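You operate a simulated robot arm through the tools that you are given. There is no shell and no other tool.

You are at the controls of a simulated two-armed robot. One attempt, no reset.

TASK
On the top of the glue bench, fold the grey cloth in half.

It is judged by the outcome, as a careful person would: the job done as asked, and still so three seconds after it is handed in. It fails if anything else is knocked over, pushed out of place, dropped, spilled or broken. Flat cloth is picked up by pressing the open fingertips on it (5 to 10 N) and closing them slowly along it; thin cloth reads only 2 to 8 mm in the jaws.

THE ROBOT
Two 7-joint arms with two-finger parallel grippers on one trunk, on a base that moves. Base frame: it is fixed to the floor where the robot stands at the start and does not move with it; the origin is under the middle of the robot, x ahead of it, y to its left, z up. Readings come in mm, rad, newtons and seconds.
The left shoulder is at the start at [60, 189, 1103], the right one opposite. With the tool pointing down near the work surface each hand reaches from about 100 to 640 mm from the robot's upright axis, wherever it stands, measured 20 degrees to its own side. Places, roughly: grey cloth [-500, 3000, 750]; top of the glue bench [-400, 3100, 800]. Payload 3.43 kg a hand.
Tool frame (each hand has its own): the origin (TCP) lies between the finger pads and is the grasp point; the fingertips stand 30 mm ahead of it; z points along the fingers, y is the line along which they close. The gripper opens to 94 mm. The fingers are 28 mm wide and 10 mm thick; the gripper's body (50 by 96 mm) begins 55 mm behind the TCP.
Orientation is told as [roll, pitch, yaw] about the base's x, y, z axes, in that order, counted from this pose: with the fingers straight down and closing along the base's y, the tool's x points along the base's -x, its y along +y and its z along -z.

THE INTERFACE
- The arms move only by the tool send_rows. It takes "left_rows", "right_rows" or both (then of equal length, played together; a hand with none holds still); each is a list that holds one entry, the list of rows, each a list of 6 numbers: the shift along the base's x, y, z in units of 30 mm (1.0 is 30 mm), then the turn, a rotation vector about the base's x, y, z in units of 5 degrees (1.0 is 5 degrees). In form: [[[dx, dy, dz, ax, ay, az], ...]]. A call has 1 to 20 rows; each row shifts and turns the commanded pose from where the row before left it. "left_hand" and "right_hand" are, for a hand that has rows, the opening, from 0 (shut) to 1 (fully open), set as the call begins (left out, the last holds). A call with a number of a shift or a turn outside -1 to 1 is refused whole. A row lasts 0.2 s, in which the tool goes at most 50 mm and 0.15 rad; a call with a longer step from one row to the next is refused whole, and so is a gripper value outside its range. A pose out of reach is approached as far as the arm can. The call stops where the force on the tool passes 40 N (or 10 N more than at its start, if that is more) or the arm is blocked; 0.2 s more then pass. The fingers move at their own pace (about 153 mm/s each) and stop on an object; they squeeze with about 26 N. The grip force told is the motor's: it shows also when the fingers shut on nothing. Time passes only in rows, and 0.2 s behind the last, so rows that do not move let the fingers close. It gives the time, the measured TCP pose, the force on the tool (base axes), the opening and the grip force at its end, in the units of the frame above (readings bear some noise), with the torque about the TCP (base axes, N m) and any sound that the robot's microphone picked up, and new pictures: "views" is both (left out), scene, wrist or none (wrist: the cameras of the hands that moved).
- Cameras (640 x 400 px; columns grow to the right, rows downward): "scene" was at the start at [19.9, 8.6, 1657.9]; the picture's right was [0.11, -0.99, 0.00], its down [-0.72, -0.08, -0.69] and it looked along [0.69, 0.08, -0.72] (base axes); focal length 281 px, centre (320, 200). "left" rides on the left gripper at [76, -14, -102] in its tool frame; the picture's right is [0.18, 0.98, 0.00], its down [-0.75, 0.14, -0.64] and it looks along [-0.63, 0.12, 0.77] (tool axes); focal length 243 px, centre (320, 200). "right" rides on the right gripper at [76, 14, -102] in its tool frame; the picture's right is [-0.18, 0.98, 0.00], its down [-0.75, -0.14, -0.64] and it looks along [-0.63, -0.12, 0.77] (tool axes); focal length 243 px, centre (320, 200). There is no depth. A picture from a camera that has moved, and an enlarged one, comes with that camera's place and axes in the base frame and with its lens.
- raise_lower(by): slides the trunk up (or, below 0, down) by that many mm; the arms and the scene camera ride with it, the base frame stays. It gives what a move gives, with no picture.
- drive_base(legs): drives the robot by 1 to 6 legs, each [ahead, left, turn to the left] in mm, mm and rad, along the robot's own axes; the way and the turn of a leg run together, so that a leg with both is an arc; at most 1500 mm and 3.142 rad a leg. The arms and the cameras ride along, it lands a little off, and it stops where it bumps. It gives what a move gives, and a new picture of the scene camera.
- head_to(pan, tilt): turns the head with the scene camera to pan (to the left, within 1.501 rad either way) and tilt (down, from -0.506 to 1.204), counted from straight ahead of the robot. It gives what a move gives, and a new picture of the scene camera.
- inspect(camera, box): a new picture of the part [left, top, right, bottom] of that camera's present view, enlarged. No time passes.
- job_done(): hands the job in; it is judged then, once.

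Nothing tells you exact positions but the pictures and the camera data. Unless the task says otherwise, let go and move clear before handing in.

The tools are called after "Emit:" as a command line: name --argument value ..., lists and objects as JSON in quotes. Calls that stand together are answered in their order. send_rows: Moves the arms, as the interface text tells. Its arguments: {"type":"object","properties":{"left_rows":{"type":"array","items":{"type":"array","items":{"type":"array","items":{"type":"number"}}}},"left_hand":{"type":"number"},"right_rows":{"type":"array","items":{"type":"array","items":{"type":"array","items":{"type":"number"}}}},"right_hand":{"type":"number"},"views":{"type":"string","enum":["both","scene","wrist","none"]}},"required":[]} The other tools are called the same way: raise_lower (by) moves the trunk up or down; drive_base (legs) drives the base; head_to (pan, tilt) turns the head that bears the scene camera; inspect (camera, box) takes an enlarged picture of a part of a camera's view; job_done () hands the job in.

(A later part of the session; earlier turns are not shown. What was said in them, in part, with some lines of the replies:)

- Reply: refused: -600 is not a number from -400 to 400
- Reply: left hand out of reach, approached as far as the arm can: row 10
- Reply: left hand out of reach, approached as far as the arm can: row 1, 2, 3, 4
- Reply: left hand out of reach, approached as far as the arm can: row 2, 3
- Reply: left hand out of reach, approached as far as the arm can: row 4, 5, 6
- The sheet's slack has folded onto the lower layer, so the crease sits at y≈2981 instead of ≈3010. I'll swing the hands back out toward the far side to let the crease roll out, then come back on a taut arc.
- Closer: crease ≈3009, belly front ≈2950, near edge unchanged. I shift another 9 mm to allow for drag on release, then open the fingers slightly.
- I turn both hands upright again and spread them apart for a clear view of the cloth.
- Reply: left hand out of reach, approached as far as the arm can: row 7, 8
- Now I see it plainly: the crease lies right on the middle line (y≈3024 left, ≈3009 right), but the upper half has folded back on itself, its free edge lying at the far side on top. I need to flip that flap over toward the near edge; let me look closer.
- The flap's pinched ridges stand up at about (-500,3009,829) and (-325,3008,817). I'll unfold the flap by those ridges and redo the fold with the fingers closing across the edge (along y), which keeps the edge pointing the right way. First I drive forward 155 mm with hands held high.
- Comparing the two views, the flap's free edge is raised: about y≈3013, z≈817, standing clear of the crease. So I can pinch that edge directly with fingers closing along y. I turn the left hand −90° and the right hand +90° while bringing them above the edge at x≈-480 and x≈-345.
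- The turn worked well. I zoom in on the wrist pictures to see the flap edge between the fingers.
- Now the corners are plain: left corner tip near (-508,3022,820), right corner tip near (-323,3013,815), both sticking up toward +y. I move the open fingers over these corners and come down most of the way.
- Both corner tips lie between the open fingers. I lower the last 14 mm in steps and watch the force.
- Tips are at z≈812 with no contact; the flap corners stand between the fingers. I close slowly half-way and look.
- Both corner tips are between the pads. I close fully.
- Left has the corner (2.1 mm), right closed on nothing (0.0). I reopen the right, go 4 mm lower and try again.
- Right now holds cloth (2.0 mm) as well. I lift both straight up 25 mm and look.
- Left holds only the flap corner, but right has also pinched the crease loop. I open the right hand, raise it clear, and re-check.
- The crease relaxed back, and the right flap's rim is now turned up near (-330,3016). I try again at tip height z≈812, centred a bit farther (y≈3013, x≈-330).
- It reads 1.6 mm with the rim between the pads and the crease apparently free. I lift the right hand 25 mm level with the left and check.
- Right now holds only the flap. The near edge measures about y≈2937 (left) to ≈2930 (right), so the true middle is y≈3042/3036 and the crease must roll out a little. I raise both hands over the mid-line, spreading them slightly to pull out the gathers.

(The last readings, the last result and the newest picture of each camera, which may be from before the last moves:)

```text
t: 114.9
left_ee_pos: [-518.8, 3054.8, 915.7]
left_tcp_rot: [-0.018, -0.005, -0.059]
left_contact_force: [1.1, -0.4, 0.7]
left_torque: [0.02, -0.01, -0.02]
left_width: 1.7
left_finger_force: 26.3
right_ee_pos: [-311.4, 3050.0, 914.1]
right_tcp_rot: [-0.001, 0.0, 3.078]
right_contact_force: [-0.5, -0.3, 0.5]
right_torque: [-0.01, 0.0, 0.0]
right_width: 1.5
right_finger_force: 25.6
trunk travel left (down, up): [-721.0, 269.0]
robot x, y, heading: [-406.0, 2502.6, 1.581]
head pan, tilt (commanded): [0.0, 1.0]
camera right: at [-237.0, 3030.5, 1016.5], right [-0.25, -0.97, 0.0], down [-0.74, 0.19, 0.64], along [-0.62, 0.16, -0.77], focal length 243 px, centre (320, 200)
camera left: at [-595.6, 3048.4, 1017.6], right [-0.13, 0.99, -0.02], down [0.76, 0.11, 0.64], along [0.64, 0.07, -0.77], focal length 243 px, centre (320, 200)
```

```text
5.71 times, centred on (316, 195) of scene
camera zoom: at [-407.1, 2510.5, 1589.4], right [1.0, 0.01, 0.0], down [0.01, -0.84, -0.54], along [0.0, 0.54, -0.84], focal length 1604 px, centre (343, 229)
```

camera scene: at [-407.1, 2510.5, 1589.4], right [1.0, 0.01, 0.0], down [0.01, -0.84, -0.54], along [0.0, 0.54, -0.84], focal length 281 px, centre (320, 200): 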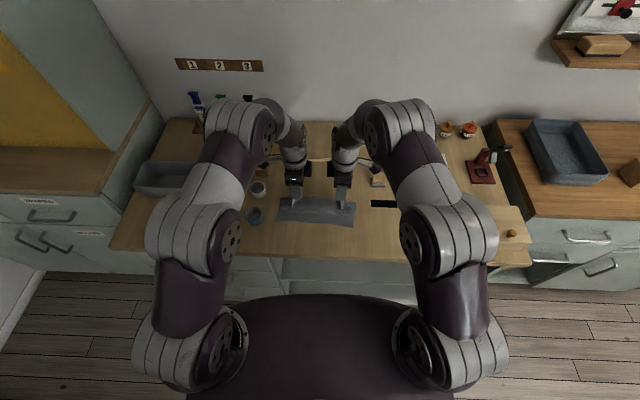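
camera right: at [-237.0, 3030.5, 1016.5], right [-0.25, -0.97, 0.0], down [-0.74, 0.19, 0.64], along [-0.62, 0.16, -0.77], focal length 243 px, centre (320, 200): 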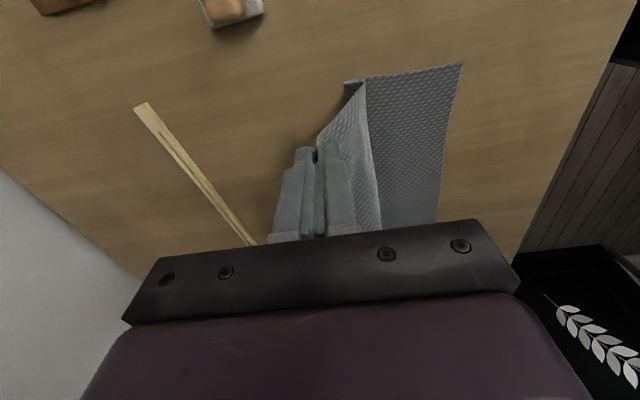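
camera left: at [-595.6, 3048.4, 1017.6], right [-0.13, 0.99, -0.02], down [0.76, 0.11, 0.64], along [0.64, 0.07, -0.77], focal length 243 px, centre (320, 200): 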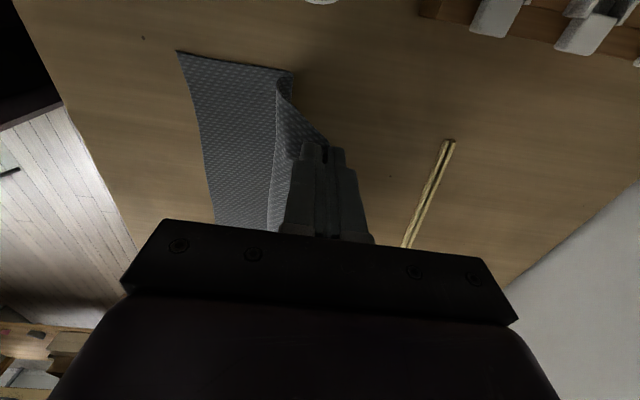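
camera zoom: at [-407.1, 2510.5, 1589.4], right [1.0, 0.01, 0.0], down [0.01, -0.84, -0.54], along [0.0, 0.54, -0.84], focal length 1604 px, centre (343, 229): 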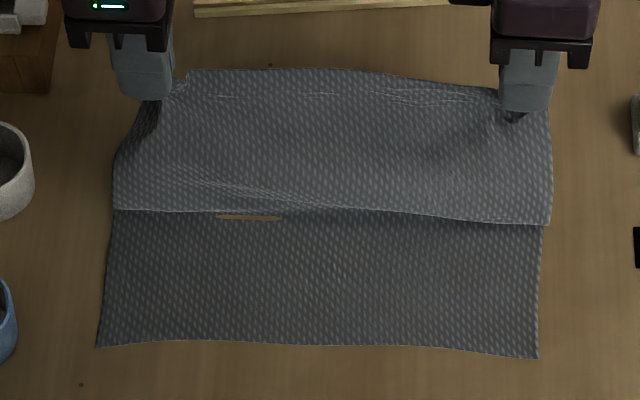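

The sheet is spread nicely with the corners pulled out. A bit of slack remains at the crease (≈3029 vs 3042 wanted), so I pull the edge 23 mm farther to straighten it.

Emit:
send_rows --left_rows '[[[-0.05, 0.19, 0, 0, 0, 0], [-0.05, 0.19, 0, 0, 0, 0], [-0.05, 0.19, 0, 0, 0, 0], [0, 0.19, 0, 0, 0, 0], [0, 0, 0, 0, 0, 0]]]' --right_rows '[[[0.05, 0.18, 0, 0, 0, 0], [0.05, 0.18, 0, 0, 0, 0], [0.05, 0.18, 0, 0, 0, 0], [0, 0.18, 0, 0, 0, 0], [0, 0, 0, 0, 0, 0]]]' --views "wrist"

Emit:
inspect --camera "scene" --box '[260, 160, 372, 230]'

```text
t: 116.1
left_ee_pos: [-523.0, 3077.7, 915.3]
left_tcp_rot: [-0.018, -0.006, -0.058]
left_contact_force: [5.8, -0.7, -0.1]
left_torque: [0.0, -0.25, 0.02]
left_width: 1.9
left_finger_force: 25.9
right_ee_pos: [-308.0, 3070.5, 915.4]
right_tcp_rot: [-0.001, 0.0, 3.078]
right_contact_force: [-6.7, 0.4, -0.6]
right_torque: [0.04, 0.2, -0.03]
right_width: 1.7
right_finger_force: 25.9
trunk travel left (down, up): [-721.0, 269.0]
robot x, y, heading: [-409.9, 2502.2, 1.581]
head pan, tilt (commanded): [0.0, 1.0]
camera right: at [-232.4, 3051.7, 1017.1], right [-0.25, -0.97, 0.0], down [-0.74, 0.19, 0.64], along [-0.62, 0.16, -0.77], focal length 243 px, centre (320, 200)
camera left: at [-600.2, 3071.0, 1017.0], right [-0.13, 0.99, -0.02], down [0.76, 0.11, 0.64], along [0.64, 0.07, -0.77], focal length 243 px, centre (320, 200)
```

right: 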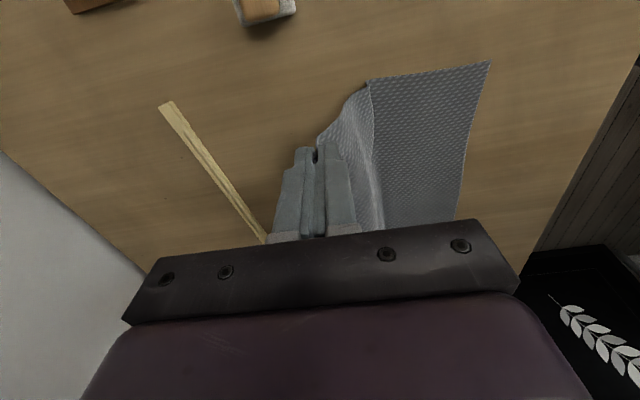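
left: 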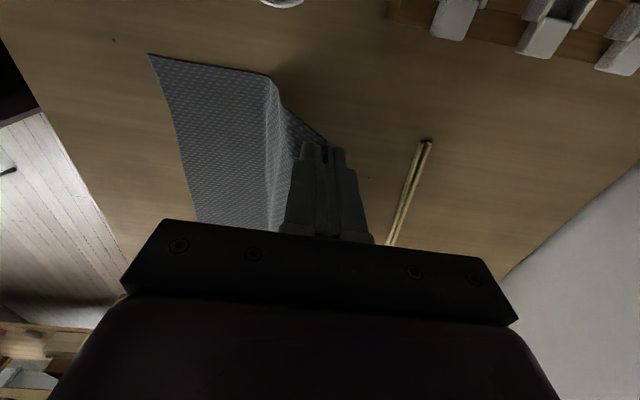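

```text
5.71 times, centred on (316, 195) of scene
camera zoom: at [-407.1, 2510.2, 1589.4], right [1.0, 0.01, 0.0], down [0.01, -0.84, -0.54], along [0.0, 0.54, -0.84], focal length 1604 px, centre (343, 229)
```

zoom: 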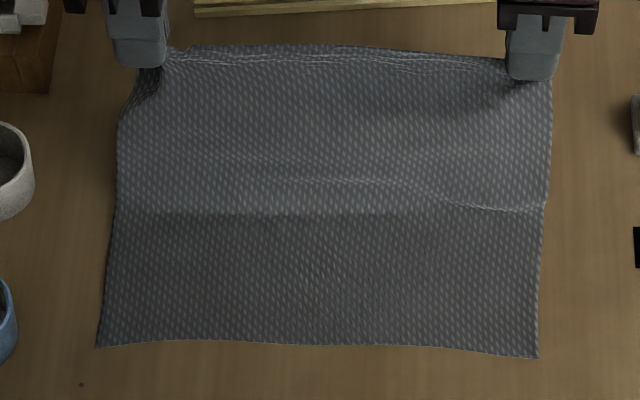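

Excellent: the cloth is now smooth and taut, corners out. I fold it back along the arc, this time keeping the fingers in line with the sheet; first a small arc move, then the base goes back in steps.

Emit:
send_rows --left_rows '[[[0.022, -0.189, 0.033, 0, 0, 0], [0.022, -0.189, 0.033, 0, 0, 0], [0.022, -0.189, 0.033, 0, 0, 0]]]' --right_rows '[[[-0.022, -0.189, 0.033, 0, 0, 0], [-0.022, -0.189, 0.033, 0, 0, 0], [-0.022, -0.189, 0.033, 0, 0, 0]]]' --views "none"

Emit:
drive_base --legs '[[-38, 0, 0]]'

Emit:
send_rows --left_rows '[[[0, 0.25, 0.007, 0.4, 0, 0], [0, 0.25, 0.007, 0.4, 0, 0], [0, 0.25, 0.007, 0.4, 0, 0], [0, 0.25, 0.007, 0.4, 0, 0]]]' --right_rows '[[[0, 0.25, 0.007, 0.4, 0, 0], [0, 0.25, 0.007, 0.4, 0, 0], [0, 0.25, 0.007, 0.4, 0, 0], [0, 0.25, 0.007, 0.4, 0, 0]]]' --views "none"

Emit:
inspect --camera "scene" --box '[260, 140, 372, 210]'

```text
t: 116.9
left_ee_pos: [-520.4, 3059.8, 918.1]
left_tcp_rot: [-0.018, -0.006, -0.056]
left_contact_force: [1.2, -0.1, 0.0]
left_torque: [-0.02, -0.05, -0.03]
left_width: 2.1
left_finger_force: 26.1
right_ee_pos: [-309.0, 3053.3, 917.6]
right_tcp_rot: [0.0, 0.0, 3.078]
right_contact_force: [-1.6, 0.5, 0.2]
right_torque: [-0.01, 0.06, -0.05]
right_width: 1.6
right_finger_force: 25.5
trunk travel left (down, up): [-721.0, 269.0]
robot x, y, heading: [-408.6, 2500.1, 1.579]
head pan, tilt (commanded): [0.0, 1.0]
```

```text
t: 117.8
left_ee_pos: [-519.6, 3024.5, 917.3]
left_tcp_rot: [-0.018, -0.006, -0.058]
left_contact_force: [1.2, 0.5, -0.6]
left_torque: [0.02, -0.02, -0.01]
left_width: 1.8
left_finger_force: 26.4
right_ee_pos: [-310.3, 3017.8, 917.2]
right_tcp_rot: [0.0, 0.0, 3.077]
right_contact_force: [-1.3, -0.3, 0.0]
right_torque: [0.0, 0.04, -0.04]
right_width: 1.7
right_finger_force: 25.9
trunk travel left (down, up): [-721.0, 269.0]
robot x, y, heading: [-405.3, 2461.6, 1.574]
head pan, tilt (commanded): [0.0, 1.0]
camera scene: at [-406.8, 2474.4, 1589.3], right [1.0, 0.01, 0.0], down [0.01, -0.84, -0.54], along [0.0, 0.54, -0.84], focal length 281 px, centre (320, 200)
```

scene: 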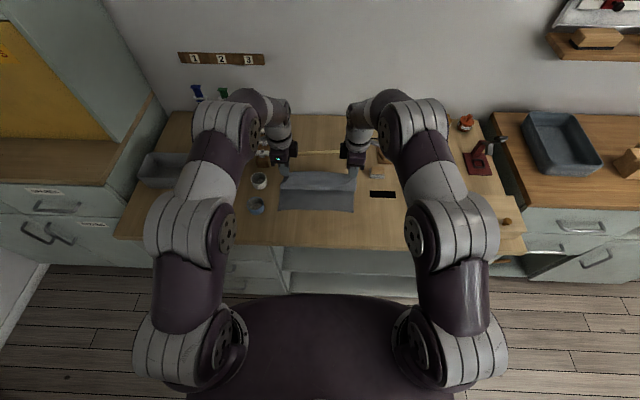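

```text
t: 118.8
left_ee_pos: [-520.2, 3053.5, 918.7]
left_tcp_rot: [0.119, 0.002, -0.059]
left_contact_force: [2.1, 0.1, 0.8]
left_torque: [-0.01, -0.09, -0.01]
left_width: 1.6
left_finger_force: 26.2
right_ee_pos: [-309.0, 3047.4, 918.7]
right_tcp_rot: [-0.141, -0.01, 3.08]
right_contact_force: [-2.2, 0.5, 1.1]
right_torque: [-0.01, 0.06, 0.0]
right_width: 1.9
right_finger_force: 25.9
trunk travel left (down, up): [-721.0, 269.0]
robot x, y, heading: [-406.1, 2460.5, 1.578]
head pan, tilt (commanded): [0.0, 1.0]
```

```text
5.71 times, centred on (316, 175) of scene
camera zoom: at [-406.8, 2473.4, 1589.4], right [1.0, 0.01, 0.0], down [0.01, -0.84, -0.54], along [0.0, 0.54, -0.84], focal length 1604 px, centre (343, 343)
```

zoom: 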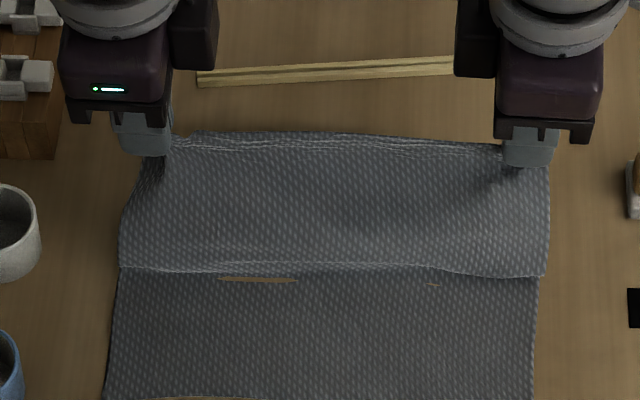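

Emit:
drive_base --legs '[[-38, 0, 0]]'

Emit:
send_rows --left_rows '[[[0, 0.178, -0.074, 0.5, 0, 0], [0, 0.178, -0.074, 0.5, 0, 0], [0, 0.178, -0.074, 0.5, 0, 0], [0, 0.178, -0.074, 0.5, 0, 0]]]' --right_rows '[[[0, 0.178, -0.074, 0.5, 0, 0], [0, 0.178, -0.074, 0.5, 0, 0], [0, 0.178, -0.074, 0.5, 0, 0], [0, 0.178, -0.074, 0.5, 0, 0]]]' --views "none"

Emit:
drive_base --legs '[[-43, 0, 0]]'

Emit:
inspect --camera "scene" --box '[260, 120, 372, 190]'

Emit:
inspect --camera "left" --box '[160, 0, 480, 200]'

```text
t: 119.7
left_ee_pos: [-519.9, 3017.1, 919.1]
left_tcp_rot: [0.119, 0.001, -0.058]
left_contact_force: [2.6, -0.9, 0.2]
left_torque: [0.0, -0.09, 0.04]
left_width: 1.7
left_finger_force: 26.2
right_ee_pos: [-308.8, 3010.0, 918.5]
right_tcp_rot: [-0.14, -0.01, 3.077]
right_contact_force: [-1.6, -0.2, -0.2]
right_torque: [-0.01, 0.09, 0.0]
right_width: 1.3
right_finger_force: 25.8
trunk travel left (down, up): [-721.0, 269.0]
robot x, y, heading: [-406.1, 2422.5, 1.581]
head pan, tilt (commanded): [0.0, 1.0]
camera scene: at [-406.5, 2436.7, 1589.3], right [1.0, 0.01, 0.0], down [0.01, -0.84, -0.54], along [0.0, 0.54, -0.84], focal length 281 px, centre (320, 200)
```

scene: 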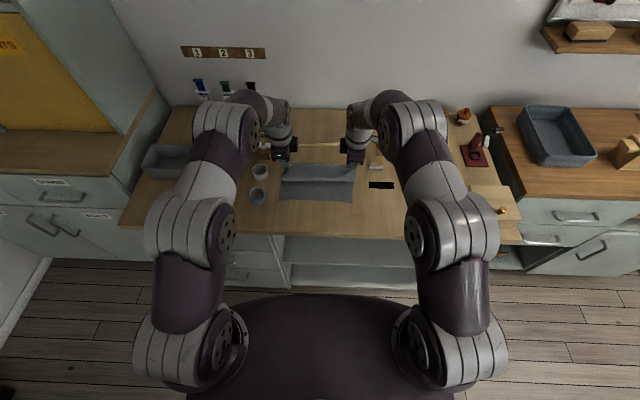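

```text
t: 120.7
left_ee_pos: [-520.5, 3036.9, 909.5]
left_tcp_rot: [0.295, 0.011, -0.055]
left_contact_force: [1.3, 0.5, 0.5]
left_torque: [-0.03, -0.06, -0.01]
left_width: 1.7
left_finger_force: 26.4
right_ee_pos: [-309.2, 3029.8, 910.1]
right_tcp_rot: [-0.317, -0.019, 3.082]
right_contact_force: [-2.4, 0.1, 0.1]
right_torque: [-0.06, 0.08, 0.03]
right_width: 1.6
right_finger_force: 26.5
trunk travel left (down, up): [-721.0, 269.0]
robot x, y, heading: [-406.0, 2421.3, 1.58]
head pan, tilt (commanded): [0.0, 1.0]
```

```text
t: 121.5
left_ee_pos: [-522.2, 2994.5, 909.2]
left_tcp_rot: [0.297, 0.011, -0.056]
left_contact_force: [1.4, 0.1, 0.5]
left_torque: [-0.04, -0.06, -0.01]
left_width: 2.0
left_finger_force: 25.6
right_ee_pos: [-308.3, 2989.1, 908.9]
right_tcp_rot: [-0.313, -0.019, 3.081]
right_contact_force: [-2.5, 0.0, 0.5]
right_torque: [-0.03, 0.03, 0.03]
right_width: 1.7
right_finger_force: 26.3
trunk travel left (down, up): [-721.0, 269.0]
robot x, y, heading: [-407.1, 2380.4, 1.582]
head pan, tilt (commanded): [0.0, 1.0]
camera scene: at [-406.2, 2393.7, 1589.3], right [1.0, 0.01, 0.0], down [0.01, -0.84, -0.54], along [0.0, 0.54, -0.84], focal length 281 px, centre (320, 200)
```

scene: 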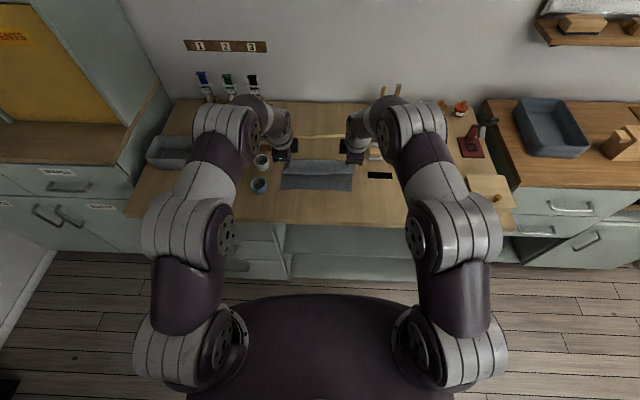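

```text
5.71 times, centred on (316, 155) of scene
camera zoom: at [-406.2, 2393.7, 1589.3], right [1.0, 0.01, 0.0], down [0.01, -0.84, -0.54], along [0.0, 0.54, -0.84], focal length 1604 px, centre (343, 457)
```

zoom: 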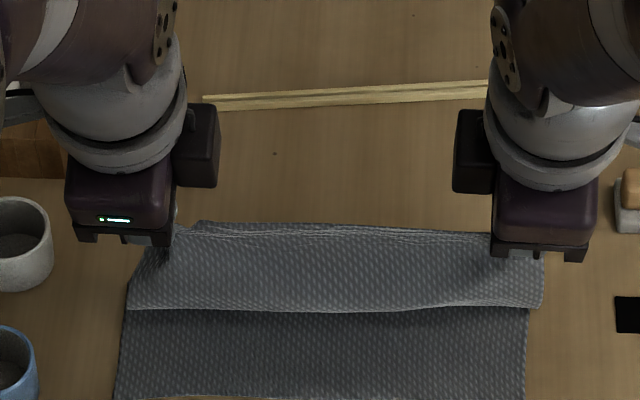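

```text
2.00 times, centred on (320, 100) of left
camera zoom: at [-597.5, 2956.2, 1003.6], right [-0.13, 0.95, 0.29], down [0.76, -0.09, 0.65], along [0.64, 0.3, -0.71], focal length 485 px, centre (320, 400)
```

zoom: 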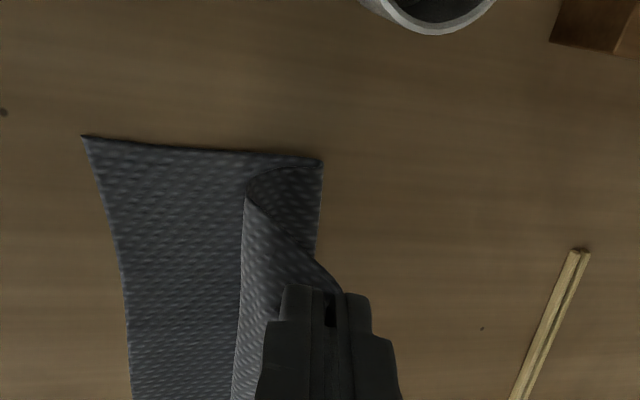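

The sheet follows well; a little belly remains because the fingers are still steep. I now tilt both hands to 60° about the grip while lowering, so the sheet leaves the fingers toward the crease.

Emit:
send_rows --left_rows '[[[0, -0.076, -0.137, 0.93, 0, 0], [0, -0.076, -0.137, 0.93, 0, 0], [0, -0.076, -0.137, 0.93, 0, 0], [0, -0.076, -0.137, 0.93, 0, 0], [0, -0.076, -0.137, 0.93, 0, 0], [0, -0.076, -0.137, 0.93, 0, 0], [0, -0.076, -0.137, 0.93, 0, 0], [0, -0.076, -0.137, 0.93, 0, 0], [0, -0.076, -0.137, 0.93, 0, 0]]]' --right_rows '[[[0, -0.081, -0.137, 0.93, 0, 0], [0, -0.081, -0.137, 0.93, 0, 0], [0, -0.081, -0.137, 0.93, 0, 0], [0, -0.081, -0.137, 0.93, 0, 0], [0, -0.081, -0.137, 0.93, 0, 0], [0, -0.081, -0.137, 0.93, 0, 0], [0, -0.081, -0.137, 0.93, 0, 0], [0, -0.081, -0.137, 0.93, 0, 0], [0, -0.081, -0.137, 0.93, 0, 0]]]' --views "wrist"

Emit:
inspect --camera "scene" --box '[260, 120, 372, 190]'

```text
t: 123.5
left_ee_pos: [-525.8, 2974.8, 873.4]
left_tcp_rot: [0.975, 0.059, -0.019]
left_contact_force: [10.9, -0.4, 0.5]
left_torque: [-0.02, -0.19, -0.28]
left_width: 1.6
left_finger_force: 25.9
left hand out of reach, approached as far as the arm can: row 7
right_ee_pos: [-301.5, 2966.8, 874.5]
right_tcp_rot: [-0.994, -0.036, 3.085]
right_contact_force: [-11.8, 1.1, 0.1]
right_torque: [-0.03, 0.16, 0.28]
right_width: 1.6
right_finger_force: 26.3
right hand out of reach, approached as far as the arm can: row 7
trunk travel left (down, up): [-721.0, 269.0]
robot x, y, heading: [-405.1, 2379.9, 1.582]
head pan, tilt (commanded): [0.0, 1.0]
camera right: at [-230.3, 2869.1, 914.3], right [-0.24, -0.52, -0.82], down [-0.76, -0.42, 0.5], along [-0.6, 0.74, -0.3], focal length 243 px, centre (320, 200)
camera left: at [-599.6, 2883.1, 923.1], right [-0.13, 0.55, 0.82], down [0.77, -0.47, 0.43], along [0.62, 0.69, -0.37], focal length 243 px, centre (320, 200)
```

right: 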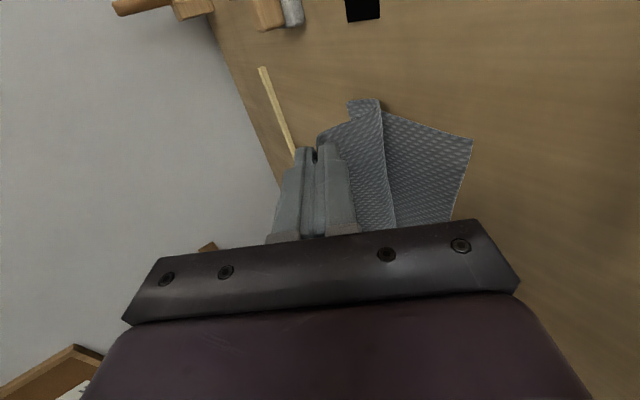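
left: 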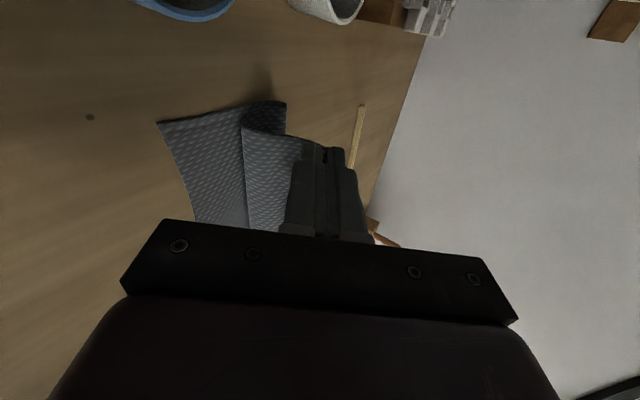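

```text
5.71 times, centred on (316, 155) of scene
camera zoom: at [-406.1, 2392.9, 1589.4], right [1.0, 0.01, 0.0], down [0.01, -0.84, -0.54], along [0.0, 0.54, -0.84], focal length 1604 px, centre (343, 457)
```

zoom: 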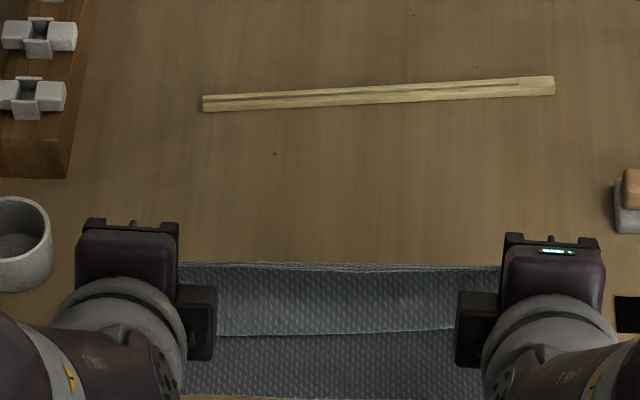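

The sheet hangs like a curtain from the grip, and my arc was a little too tall, so it pulled the crease in (≈3024 instead of 3043). I go back over the far side once more to roll the crease out, keeping this tilt, then will follow a lower path.

Emit:
send_rows --left_rows '[[[0.04, 0.333, 0.133, 0, 0, 0], [0.04, 0.333, 0.133, 0, 0, 0], [0.04, 0.333, 0.133, 0, 0, 0], [0.04, 0.333, 0.133, 0, 0, 0], [0.04, 0.333, 0.133, 0, 0, 0], [0, 0.317, 0.067, 0, 0, 0], [0, 0.317, 0.067, 0, 0, 0], [0, 0.317, 0.067, 0, 0, 0], [0, 0.317, 0.067, 0, 0, 0], [0, 0, 0, 0, 0, 0]]]' --right_rows '[[[-0.04, 0.333, 0.133, 0, 0, 0], [-0.04, 0.333, 0.133, 0, 0, 0], [-0.04, 0.333, 0.133, 0, 0, 0], [-0.04, 0.333, 0.133, 0, 0, 0], [-0.04, 0.333, 0.133, 0, 0, 0], [0, 0.317, 0.067, 0, 0, 0], [0, 0.317, 0.067, 0, 0, 0], [0, 0.317, 0.067, 0, 0, 0], [0, 0.317, 0.067, 0, 0, 0], [0, 0, 0, 0, 0, 0]]]' --views "wrist"

Emit:
inspect --camera "scene" --box '[256, 110, 376, 190]'

```text
t: 125.7
left_ee_pos: [-519.3, 3061.3, 901.1]
left_tcp_rot: [0.973, 0.057, -0.02]
left_contact_force: [0.0, 0.0, 0.1]
left_torque: [-0.04, -0.03, 0.0]
left_width: 1.6
left_finger_force: 26.0
right_ee_pos: [-307.0, 3055.6, 902.2]
right_tcp_rot: [-0.991, -0.038, 3.085]
right_contact_force: [0.0, -0.1, -0.4]
right_torque: [0.0, 0.02, -0.02]
right_width: 1.7
right_finger_force: 25.4
trunk travel left (down, up): [-721.0, 269.0]
robot x, y, heading: [-403.4, 2377.8, 1.579]
head pan, tilt (commanded): [0.0, 1.0]
camera right: at [-235.4, 2957.0, 942.5], right [-0.24, -0.52, -0.82], down [-0.76, -0.42, 0.5], along [-0.6, 0.74, -0.3], focal length 243 px, centre (320, 200)
camera left: at [-593.9, 2970.9, 951.3], right [-0.13, 0.55, 0.82], down [0.77, -0.47, 0.43], along [0.62, 0.69, -0.37], focal length 243 px, centre (320, 200)
```

right: 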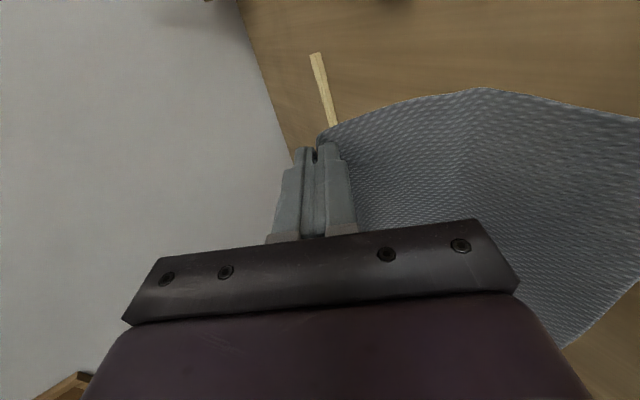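
left: 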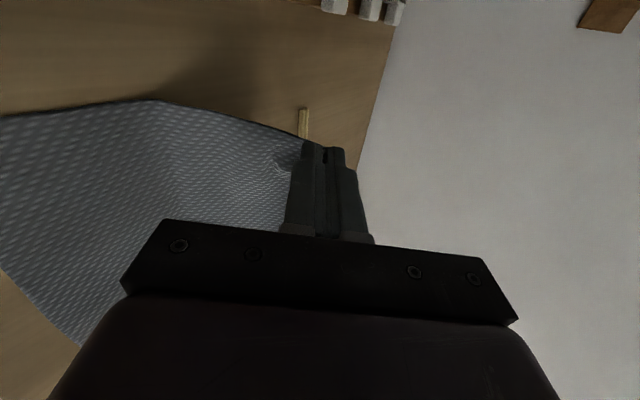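

```text
5.00 times, centred on (316, 150) of scene
camera zoom: at [-406.1, 2392.0, 1589.4], right [1.0, 0.01, 0.0], down [0.01, -0.84, -0.54], along [0.0, 0.54, -0.84], focal length 1404 px, centre (340, 450)
```

zoom: 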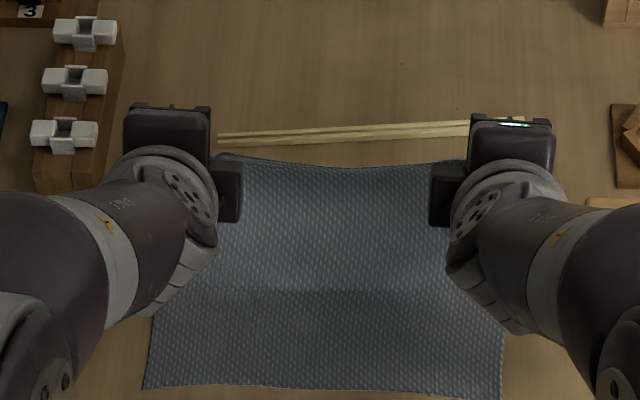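

The cloth is smooth and spread again (near edge now ≈2948 left, ≈2940 right, so the middle is ≈3052/3045). Now I bring the edge back along a lower, curtain-like path.

Emit:
send_rows --left_rows '[[[0, -0.233, -0.017, 0, 0, 0], [0, -0.233, -0.017, 0, 0, 0], [0, -0.233, -0.033, 0, 0, 0], [0, -0.233, -0.033, 0, 0, 0], [0, -0.2, -0.133, 0, 0, 0], [0, -0.2, -0.133, 0, 0, 0], [0, -0.2, -0.183, 0, 0, 0], [0, -0.2, -0.183, 0, 0, 0], [0, -0.2, -0.183, 0, 0, 0], [0, -0.2, -0.183, 0, 0, 0], [0, -0.2, -0.183, 0, 0, 0], [0, -0.2, -0.183, 0, 0, 0]]]' --right_rows '[[[0, -0.233, -0.017, 0, 0, 0], [0, -0.233, -0.017, 0, 0, 0], [0, -0.233, -0.033, 0, 0, 0], [0, -0.233, -0.033, 0, 0, 0], [0, -0.2, -0.133, 0, 0, 0], [0, -0.2, -0.133, 0, 0, 0], [0, -0.2, -0.183, 0, 0, 0], [0, -0.2, -0.183, 0, 0, 0], [0, -0.2, -0.183, 0, 0, 0], [0, -0.2, -0.183, 0, 0, 0], [0, -0.2, -0.183, 0, 0, 0], [0, -0.2, -0.183, 0, 0, 0]]]' --views "wrist"

Emit:
inspect --camera "scene" --box '[256, 110, 376, 190]'

Emit:
inspect --camera "left" --box '[80, 40, 400, 240]'

```text
t: 128.3
left_ee_pos: [-518.7, 2986.5, 856.3]
left_tcp_rot: [0.975, 0.055, -0.019]
left_contact_force: [0.1, 0.0, 0.5]
left_torque: [-0.05, -0.03, 0.01]
left_width: 1.9
left_finger_force: 25.8
right_ee_pos: [-308.8, 2978.7, 857.7]
right_tcp_rot: [-0.993, -0.035, 3.086]
right_contact_force: [0.3, 0.2, 0.1]
right_torque: [-0.06, -0.01, -0.03]
right_width: 1.8
right_finger_force: 26.1
trunk travel left (down, up): [-721.0, 269.0]
robot x, y, heading: [-405.2, 2381.0, 1.579]
head pan, tilt (commanded): [0.0, 1.0]
camera right: at [-236.2, 2880.9, 898.4], right [-0.24, -0.52, -0.82], down [-0.76, -0.42, 0.5], along [-0.6, 0.74, -0.3], focal length 243 px, centre (320, 200)
camera left: at [-593.7, 2894.9, 907.2], right [-0.13, 0.55, 0.82], down [0.77, -0.47, 0.43], along [0.62, 0.69, -0.37], focal length 243 px, centre (320, 200)
```

right: 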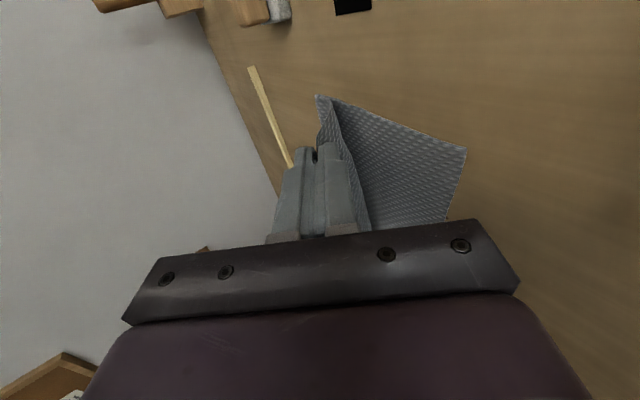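
left: 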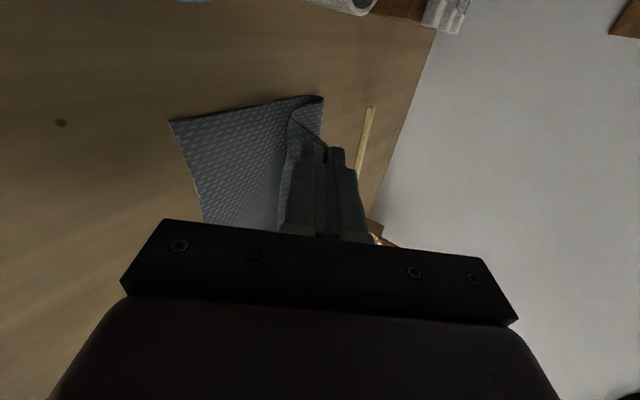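

```text
5.00 times, centred on (316, 150) of scene
camera zoom: at [-406.1, 2392.4, 1589.4], right [1.0, 0.01, 0.0], down [0.01, -0.84, -0.54], along [0.0, 0.54, -0.84], focal length 1404 px, centre (340, 450)
```

zoom: 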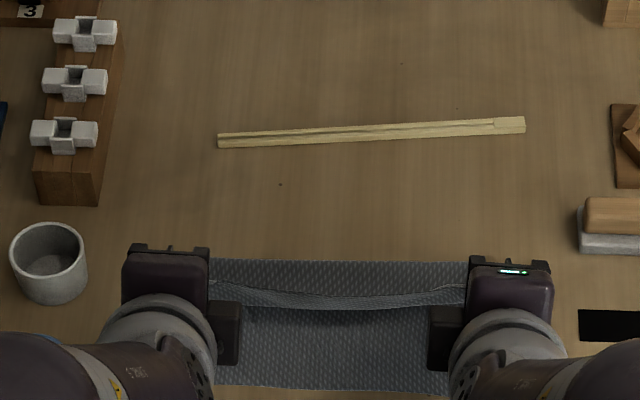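

```text
2.00 times, centred on (240, 140) of left
camera zoom: at [-593.7, 2894.9, 907.2], right [-0.13, 0.55, 0.82], down [0.77, -0.47, 0.43], along [0.62, 0.69, -0.37], focal length 485 px, centre (480, 320)
```

zoom: 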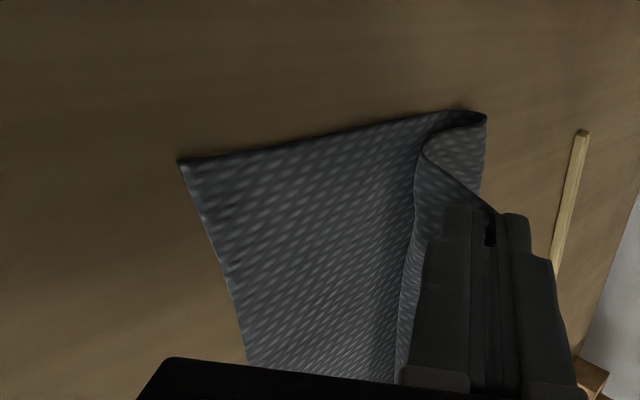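

Much better: the crease sits at y≈3057 and the sheet runs cleanly from the grip to it. I continue laying the edge down toward the near edge.

Emit:
send_rows --left_rows '[[[0, -0.217, -0.15, 0, 0, 0], [0, -0.217, -0.15, 0, 0, 0], [0, -0.2, -0.117, 0, 0, 0], [0, -0.2, -0.117, 0, 0, 0], [0, -0.183, -0.1, 0, 0, 0], [0, -0.183, -0.1, 0, 0, 0], [0, -0.15, -0.05, 0, 0, 0], [0, -0.15, -0.05, 0, 0, 0]]]' --right_rows '[[[0, -0.217, -0.15, 0, 0, 0], [0, -0.217, -0.15, 0, 0, 0], [0, -0.2, -0.117, 0, 0, 0], [0, -0.2, -0.117, 0, 0, 0], [0, -0.183, -0.1, 0, 0, 0], [0, -0.183, -0.1, 0, 0, 0], [0, -0.15, -0.05, 0, 0, 0], [0, -0.15, -0.05, 0, 0, 0]]]' --views "wrist"

Emit:
inspect --camera "scene" --box '[256, 120, 376, 200]'

Emit:
inspect --camera "left" --box '[120, 60, 400, 235]'

Emit:
inspect --camera "right" --box '[240, 60, 520, 235]'

```text
t: 130.1
left_ee_pos: [-519.8, 2941.5, 833.0]
left_tcp_rot: [0.977, 0.057, -0.02]
left_contact_force: [-0.8, -0.6, -0.7]
left_torque: [-0.01, 0.04, 0.0]
left_width: 1.5
left_finger_force: 25.8
right_ee_pos: [-308.3, 2935.3, 831.9]
right_tcp_rot: [-0.99, -0.036, 3.086]
right_contact_force: [0.1, -0.4, 0.9]
right_torque: [-0.03, -0.03, -0.05]
right_width: 1.5
right_finger_force: 25.5
trunk travel left (down, up): [-721.0, 269.0]
robot x, y, heading: [-404.1, 2383.9, 1.577]
head pan, tilt (commanded): [0.0, 1.0]
camera right: at [-236.1, 2835.8, 873.5], right [-0.24, -0.53, -0.82], down [-0.76, -0.42, 0.5], along [-0.6, 0.74, -0.3], focal length 243 px, centre (320, 200)
camera left: at [-593.6, 2850.0, 882.8], right [-0.13, 0.55, 0.82], down [0.77, -0.47, 0.43], along [0.62, 0.69, -0.37], focal length 243 px, centre (320, 200)
```

right: 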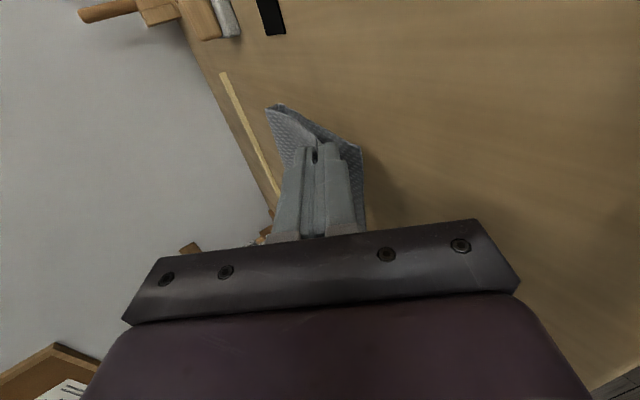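
left: 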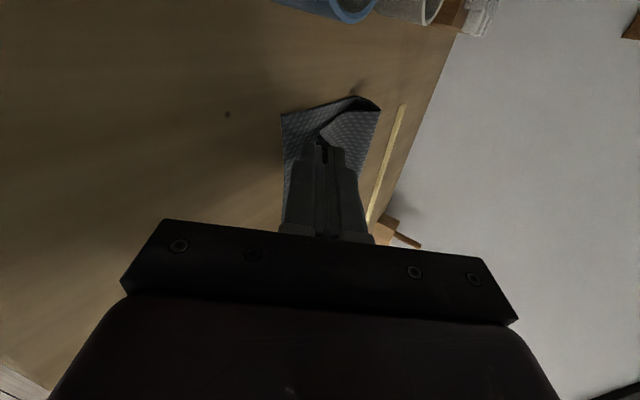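

```text
5.00 times, centred on (316, 160) of scene
camera zoom: at [-406.1, 2392.3, 1589.4], right [1.0, 0.01, 0.0], down [0.01, -0.84, -0.54], along [0.0, 0.54, -0.84], focal length 1404 px, centre (340, 400)
```

zoom: 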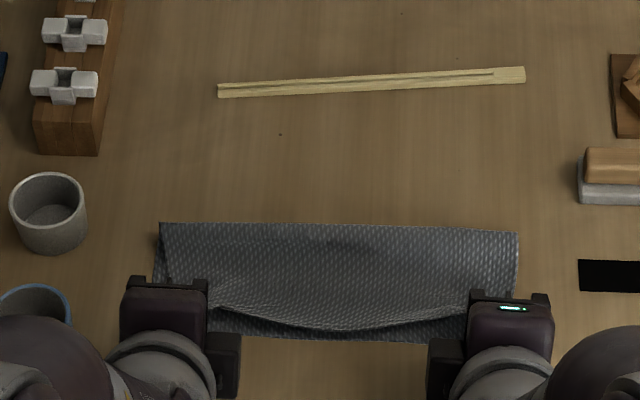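

```text
2.29 times, centred on (260, 148) of left
camera zoom: at [-593.6, 2850.0, 882.8], right [-0.13, 0.55, 0.82], down [0.77, -0.47, 0.43], along [0.62, 0.69, -0.37], focal length 555 px, centre (457, 320)
```

zoom: 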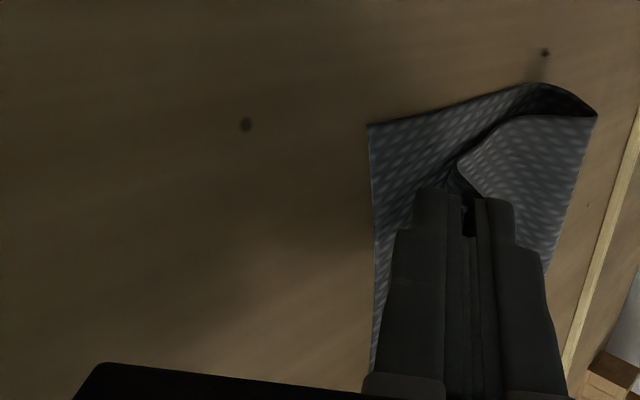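

```text
2.29 times, centred on (380, 148) of right
camera zoom: at [-236.1, 2835.8, 873.5], right [-0.24, -0.53, -0.82], down [-0.76, -0.42, 0.5], along [-0.6, 0.74, -0.3], focal length 555 px, centre (183, 320)
```

zoom: 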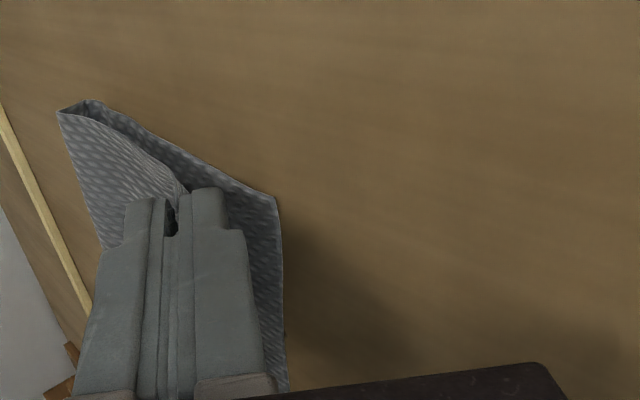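

The fold is nearly done: the top edge lies about 6 mm inside the near edge all along, crease straight at ≈3040. I open the fingers a little and withdraw them backward along their own direction.

Emit:
send_rows --left_rows '[[[0, -0.1, -0.03, 0, 0, 0], [0, -0.1, -0.03, 0, 0, 0], [0, 0, 0, 0, 0, 0]]]' --right_rows '[[[0, -0.1, -0.03, 0, 0, 0], [0, -0.1, -0.03, 0, 0, 0], [0, 0, 0, 0, 0, 0]]]' --views "none"

Emit:
send_rows --left_rows '[[[0, 0, 0, 0, 0, 0], [0, 0, 0, 0, 0, 0], [0, -0.2, 0.1, 0, 0, 0], [0, -0.277, 0.16, 0, 0, 0], [0, -0.277, 0.187, 0, 0, 0], [0, -0.277, 0.187, 0, 0, 0], [0, -0.277, 0.187, 0, 0, 0], [0, -0.277, 0.3, 0, 0, 0], [0, -0.2, 0.5, 0, 0, 0], [0, 0, 0.7, 0, 0, 0]]]' --right_rows '[[[0, 0, 0, 0, 0, 0], [0, 0, 0, 0, 0, 0], [0, -0.2, 0.1, 0, 0, 0], [0, -0.277, 0.16, 0, 0, 0], [0, -0.277, 0.187, 0, 0, 0], [0, -0.277, 0.187, 0, 0, 0], [0, -0.277, 0.187, 0, 0, 0], [0, -0.277, 0.3, 0, 0, 0], [0, -0.2, 0.5, 0, 0, 0], [0, 0, 0.7, 0, 0, 0]]]' --left_hand 0.12 --right_hand 0.12 --views "scene"

Emit:
inspect --camera "scene" --box '[256, 120, 376, 200]'

```text
t: 130.9
left_ee_pos: [-519.6, 2934.8, 831.1]
left_tcp_rot: [0.974, 0.057, -0.019]
left_contact_force: [0.1, -0.2, 1.2]
left_torque: [-0.05, 0.01, -0.03]
left_width: 1.6
left_finger_force: 26.0
right_ee_pos: [-308.0, 2927.7, 830.9]
right_tcp_rot: [-0.992, -0.035, 3.085]
right_contact_force: [0.3, 0.9, 0.9]
right_torque: [-0.04, -0.03, 0.01]
right_width: 1.8
right_finger_force: 26.2
trunk travel left (down, up): [-721.0, 269.0]
robot x, y, heading: [-406.3, 2383.2, 1.582]
head pan, tilt (commanded): [0.0, 1.0]
```

```text
t: 133.1
left_ee_pos: [-518.8, 2881.5, 899.7]
left_tcp_rot: [0.975, 0.058, -0.018]
left_contact_force: [-0.1, -0.1, -1.0]
left_torque: [-0.01, 0.01, -0.01]
left_width: 11.5
left_finger_force: 0.0
right_ee_pos: [-309.5, 2873.4, 902.3]
right_tcp_rot: [-0.993, -0.037, 3.084]
right_contact_force: [-0.3, -0.8, -0.3]
right_torque: [0.01, 0.0, -0.01]
right_width: 11.4
right_finger_force: 0.0
trunk travel left (down, up): [-721.0, 269.0]
robot x, y, heading: [-405.8, 2383.9, 1.583]
head pan, tilt (commanded): [0.0, 1.0]
camera scene: at [-406.0, 2391.2, 1589.3], right [1.0, 0.01, 0.0], down [0.01, -0.84, -0.54], along [0.0, 0.54, -0.84], focal length 281 px, centre (320, 200)
```

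scene: 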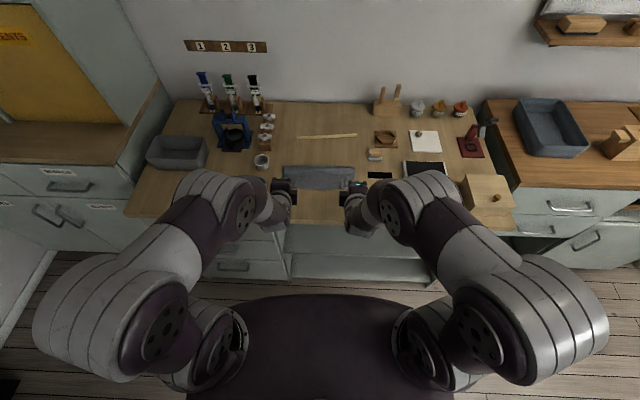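

```text
5.00 times, centred on (316, 160) of scene
camera zoom: at [-406.0, 2391.2, 1589.3], right [1.0, 0.01, 0.0], down [0.01, -0.84, -0.54], along [0.0, 0.54, -0.84], focal length 1404 px, centre (340, 400)
```

zoom: 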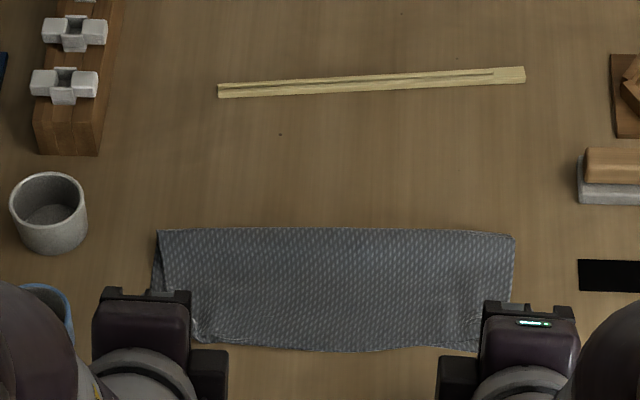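

The top half now lies over the lower half right to the near edge. I move the hands up and apart for a full view.

Emit:
send_rows --left_rows '[[[-0.5, -0.3, 0.6, 0, 0, 0], [-0.5, -0.3, 0.6, 0, 0, 0], [-0.5, -0.3, 0.6, 0, 0, 0], [-0.5, -0.3, 0.6, 0, 0, 0], [-0.5, -0.3, 0.4, 0, 0, 0], [-0.5, -0.3, 0.4, 0, 0, 0]]]' --right_rows '[[[0.5, -0.3, 0.6, 0, 0, 0], [0.5, -0.3, 0.6, 0, 0, 0], [0.5, -0.3, 0.6, 0, 0, 0], [0.5, -0.3, 0.6, 0, 0, 0], [0.5, -0.3, 0.4, 0, 0, 0], [0.5, -0.3, 0.4, 0, 0, 0]]]' --views "scene"

Emit:
inspect --camera "scene" --box '[272, 150, 368, 210]'

```text
t: 134.5
left_ee_pos: [-561.4, 2829.8, 1000.0]
left_tcp_rot: [0.972, 0.061, -0.012]
left_contact_force: [-0.5, 0.7, 0.1]
left_torque: [0.02, -0.04, 0.02]
left_width: 11.1
left_finger_force: 0.1
left hand out of reach, approached as far as the arm can: row 3, 4, 5, 6
right_ee_pos: [-248.6, 2819.8, 998.9]
right_tcp_rot: [-0.994, -0.034, 3.081]
right_contact_force: [-0.3, -0.5, -0.6]
right_torque: [-0.02, 0.0, -0.01]
right_width: 11.2
right_finger_force: 0.0
right hand out of reach, approached as far as the arm can: row 5, 6
trunk travel left (down, up): [-721.0, 269.0]
robot x, y, heading: [-405.1, 2383.9, 1.577]
head pan, tilt (commanded): [0.0, 1.0]
camera scene: at [-405.9, 2391.4, 1589.3], right [1.0, 0.01, 0.0], down [0.01, -0.84, -0.54], along [0.0, 0.54, -0.84], focal length 281 px, centre (320, 200)
```

scene: 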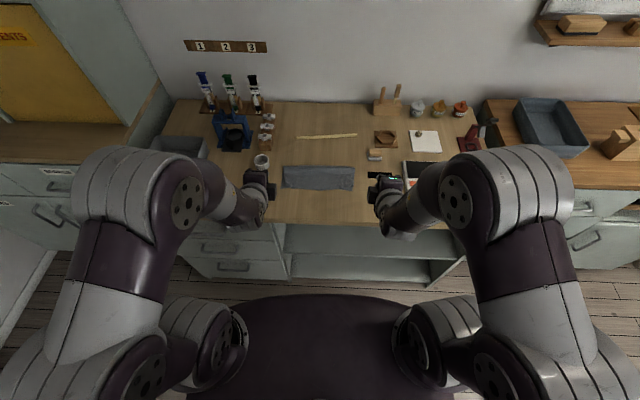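

```text
6.67 times, centred on (320, 180) of scene
camera zoom: at [-405.9, 2391.4, 1589.3], right [1.0, 0.01, 0.0], down [0.01, -0.84, -0.54], along [0.0, 0.54, -0.84], focal length 1871 px, centre (320, 333)
```

zoom: 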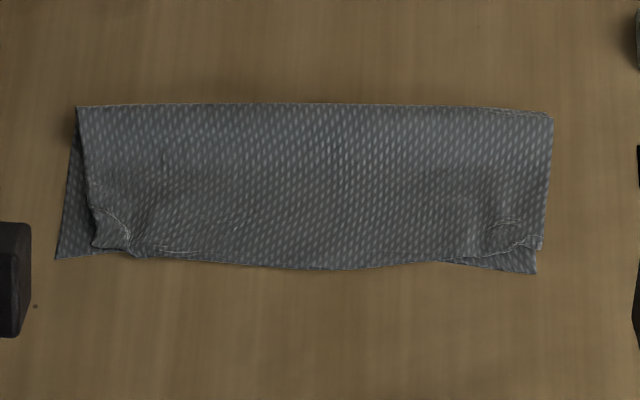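

The cloth is folded in half with edges nearly aligned; the top left corner is tucked about 20 mm inward and the right one about 15 mm short. Let me look closer at the corners.

Emit:
inspect --camera "scene" --box '[276, 160, 316, 185]'

Emit:
inspect --camera "scene" --box '[326, 162, 366, 187]'

```text
16.00 times, centred on (296, 172) of scene
camera zoom: at [-405.9, 2391.4, 1589.3], right [1.0, 0.01, 0.0], down [0.01, -0.84, -0.54], along [0.0, 0.54, -0.84], focal length 4491 px, centre (704, 640)
```

zoom: 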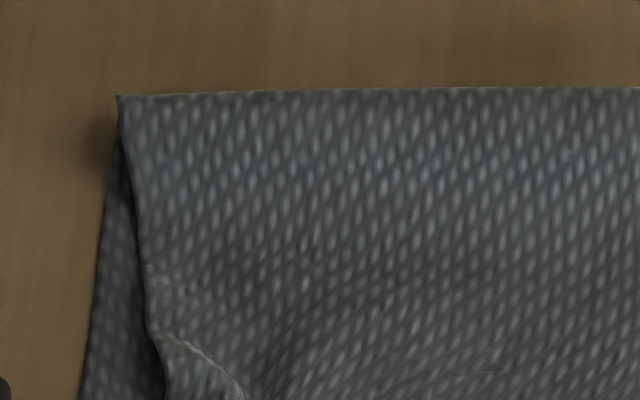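

```text
16.00 times, centred on (346, 174) of scene
camera zoom: at [-405.9, 2391.4, 1589.3], right [1.0, 0.01, 0.0], down [0.01, -0.84, -0.54], along [0.0, 0.54, -0.84], focal length 4491 px, centre (-96, 608)
```

zoom: 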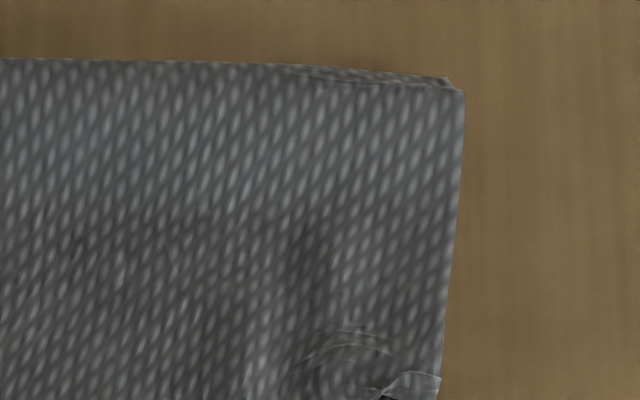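

The fold is sound: edges match within roughly 5–20 mm, crease straight, and the stick, cups and other tools are all where they were. I back the robot away so the hands are well clear and take a last look.

Emit:
drive_base --legs '[[-150, 0, 0]]'

Emit:
head_to --pan 0.0 --tilt 0.8

Emit:
inspect --camera "scene" --box '[260, 160, 380, 235]'

Emit:
inspect --camera "scene" --box '[160, 120, 480, 320]'

```text
t: 135.9
left_ee_pos: [-559.9, 2680.6, 999.8]
left_tcp_rot: [0.975, 0.06, -0.012]
left_contact_force: [0.7, -0.4, -0.2]
left_torque: [0.01, -0.01, -0.01]
left_width: 11.4
left_finger_force: 0.0
right_ee_pos: [-247.3, 2669.5, 999.9]
right_tcp_rot: [-0.991, -0.033, 3.081]
right_contact_force: [0.2, -0.6, 0.8]
right_torque: [0.0, -0.01, 0.04]
right_width: 11.3
right_finger_force: 0.1
trunk travel left (down, up): [-721.0, 269.0]
robot x, y, heading: [-402.2, 2232.6, 1.575]
head pan, tilt (commanded): [0.0, 1.0]
camera scene: at [-404.8, 2242.3, 1589.4], right [1.0, 0.01, 0.0], down [0.01, -0.84, -0.54], along [0.0, 0.54, -0.84], focal length 281 px, centre (320, 200)
```

scene: 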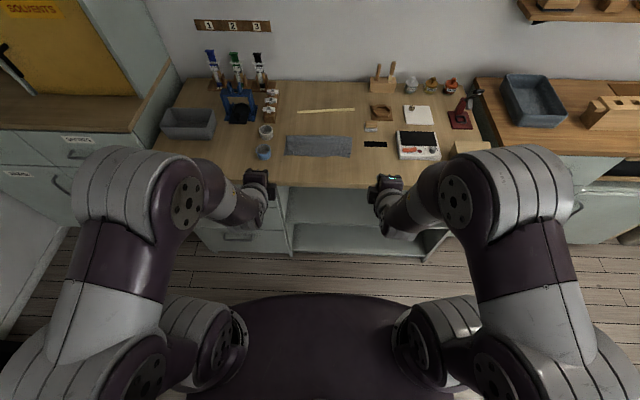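

```text
t: 136.6
left_ee_pos: [-559.7, 2680.2, 999.9]
left_tcp_rot: [0.974, 0.06, -0.013]
left_contact_force: [0.2, 0.2, 0.2]
left_torque: [0.0, 0.01, 0.04]
left_width: 11.4
left_finger_force: 0.1
right_ee_pos: [-246.7, 2670.8, 999.0]
right_tcp_rot: [-0.992, -0.034, 3.079]
right_contact_force: [-0.1, -0.6, 0.4]
right_torque: [-0.02, -0.03, -0.01]
right_width: 11.3
right_finger_force: 0.1
trunk travel left (down, up): [-721.0, 269.0]
robot x, y, heading: [-401.7, 2236.2, 1.578]
head pan, tilt (commanded): [0.0, 0.799]
camera scene: at [-404.9, 2252.9, 1604.5], right [1.0, 0.01, 0.0], down [0.01, -0.72, -0.7], along [-0.01, 0.7, -0.72], focal length 281 px, centre (320, 200)
```

scene: 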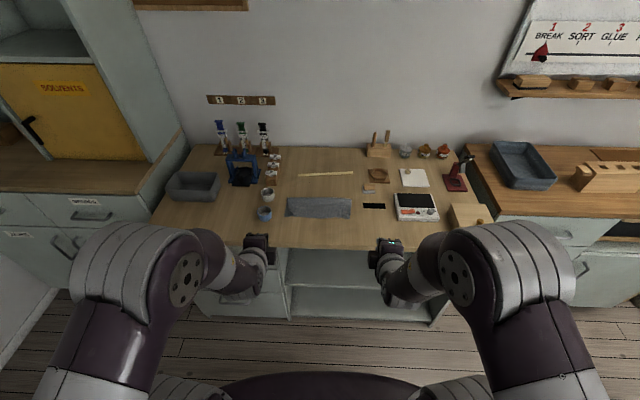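

```text
5.33 times, centred on (320, 198) of scene
camera zoom: at [-404.9, 2252.9, 1604.5], right [1.0, 0.01, 0.0], down [0.01, -0.72, -0.7], along [-0.01, 0.7, -0.72], focal length 1497 px, centre (320, 213)
```

zoom: 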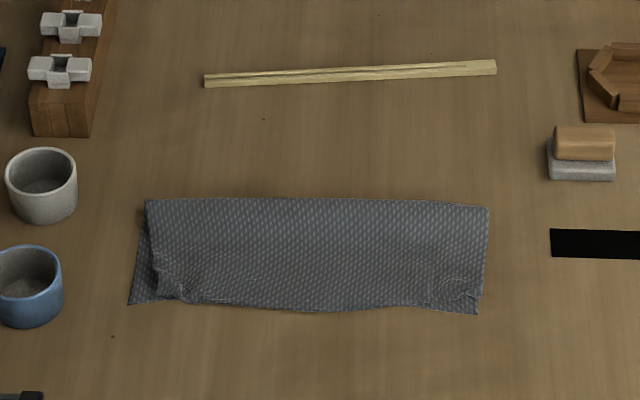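

```text
2.00 times, centred on (320, 220) of scene
camera zoom: at [-404.9, 2252.9, 1604.5], right [1.0, 0.01, 0.0], down [0.01, -0.72, -0.7], along [-0.01, 0.7, -0.72], focal length 561 px, centre (320, 160)
```

zoom: 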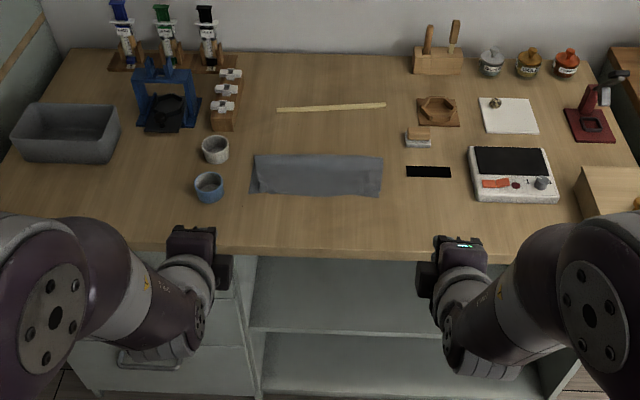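

The grey cloth lies folded in half on the glue bench, stable and flat. The other things on the bench are in place and both hands are clear. I hand the job in.

Emit:
job_done

```text
The job is handed in.
```

The grey cloth is folded in half on the glue bench. The far half now lies over the near half, with a straight crease along the back. I've handed the job in; no verdict has come back.

- **Alignment:** the top edge meets the near edge to within about 5 mm along the middle. The top left corner sits about 20 mm inward with a small wrinkle. The top right corner falls about 14 mm short of the one beneath it. I left both alone rather than risk disturbing the fold.
- **Position:** the cloth slid roughly 30 mm toward the back of the bench while I worked. It is still flat and well clear of the stick and cups.
- **Other items:** in the last picture the stick, the cups and the rest of the tools on the bench are where they started. The grippers are empty and clear, and the robot is backed away from the bench.

The first attempt left the upper half folded back on itself. I gripped its corners again and redid the fold.
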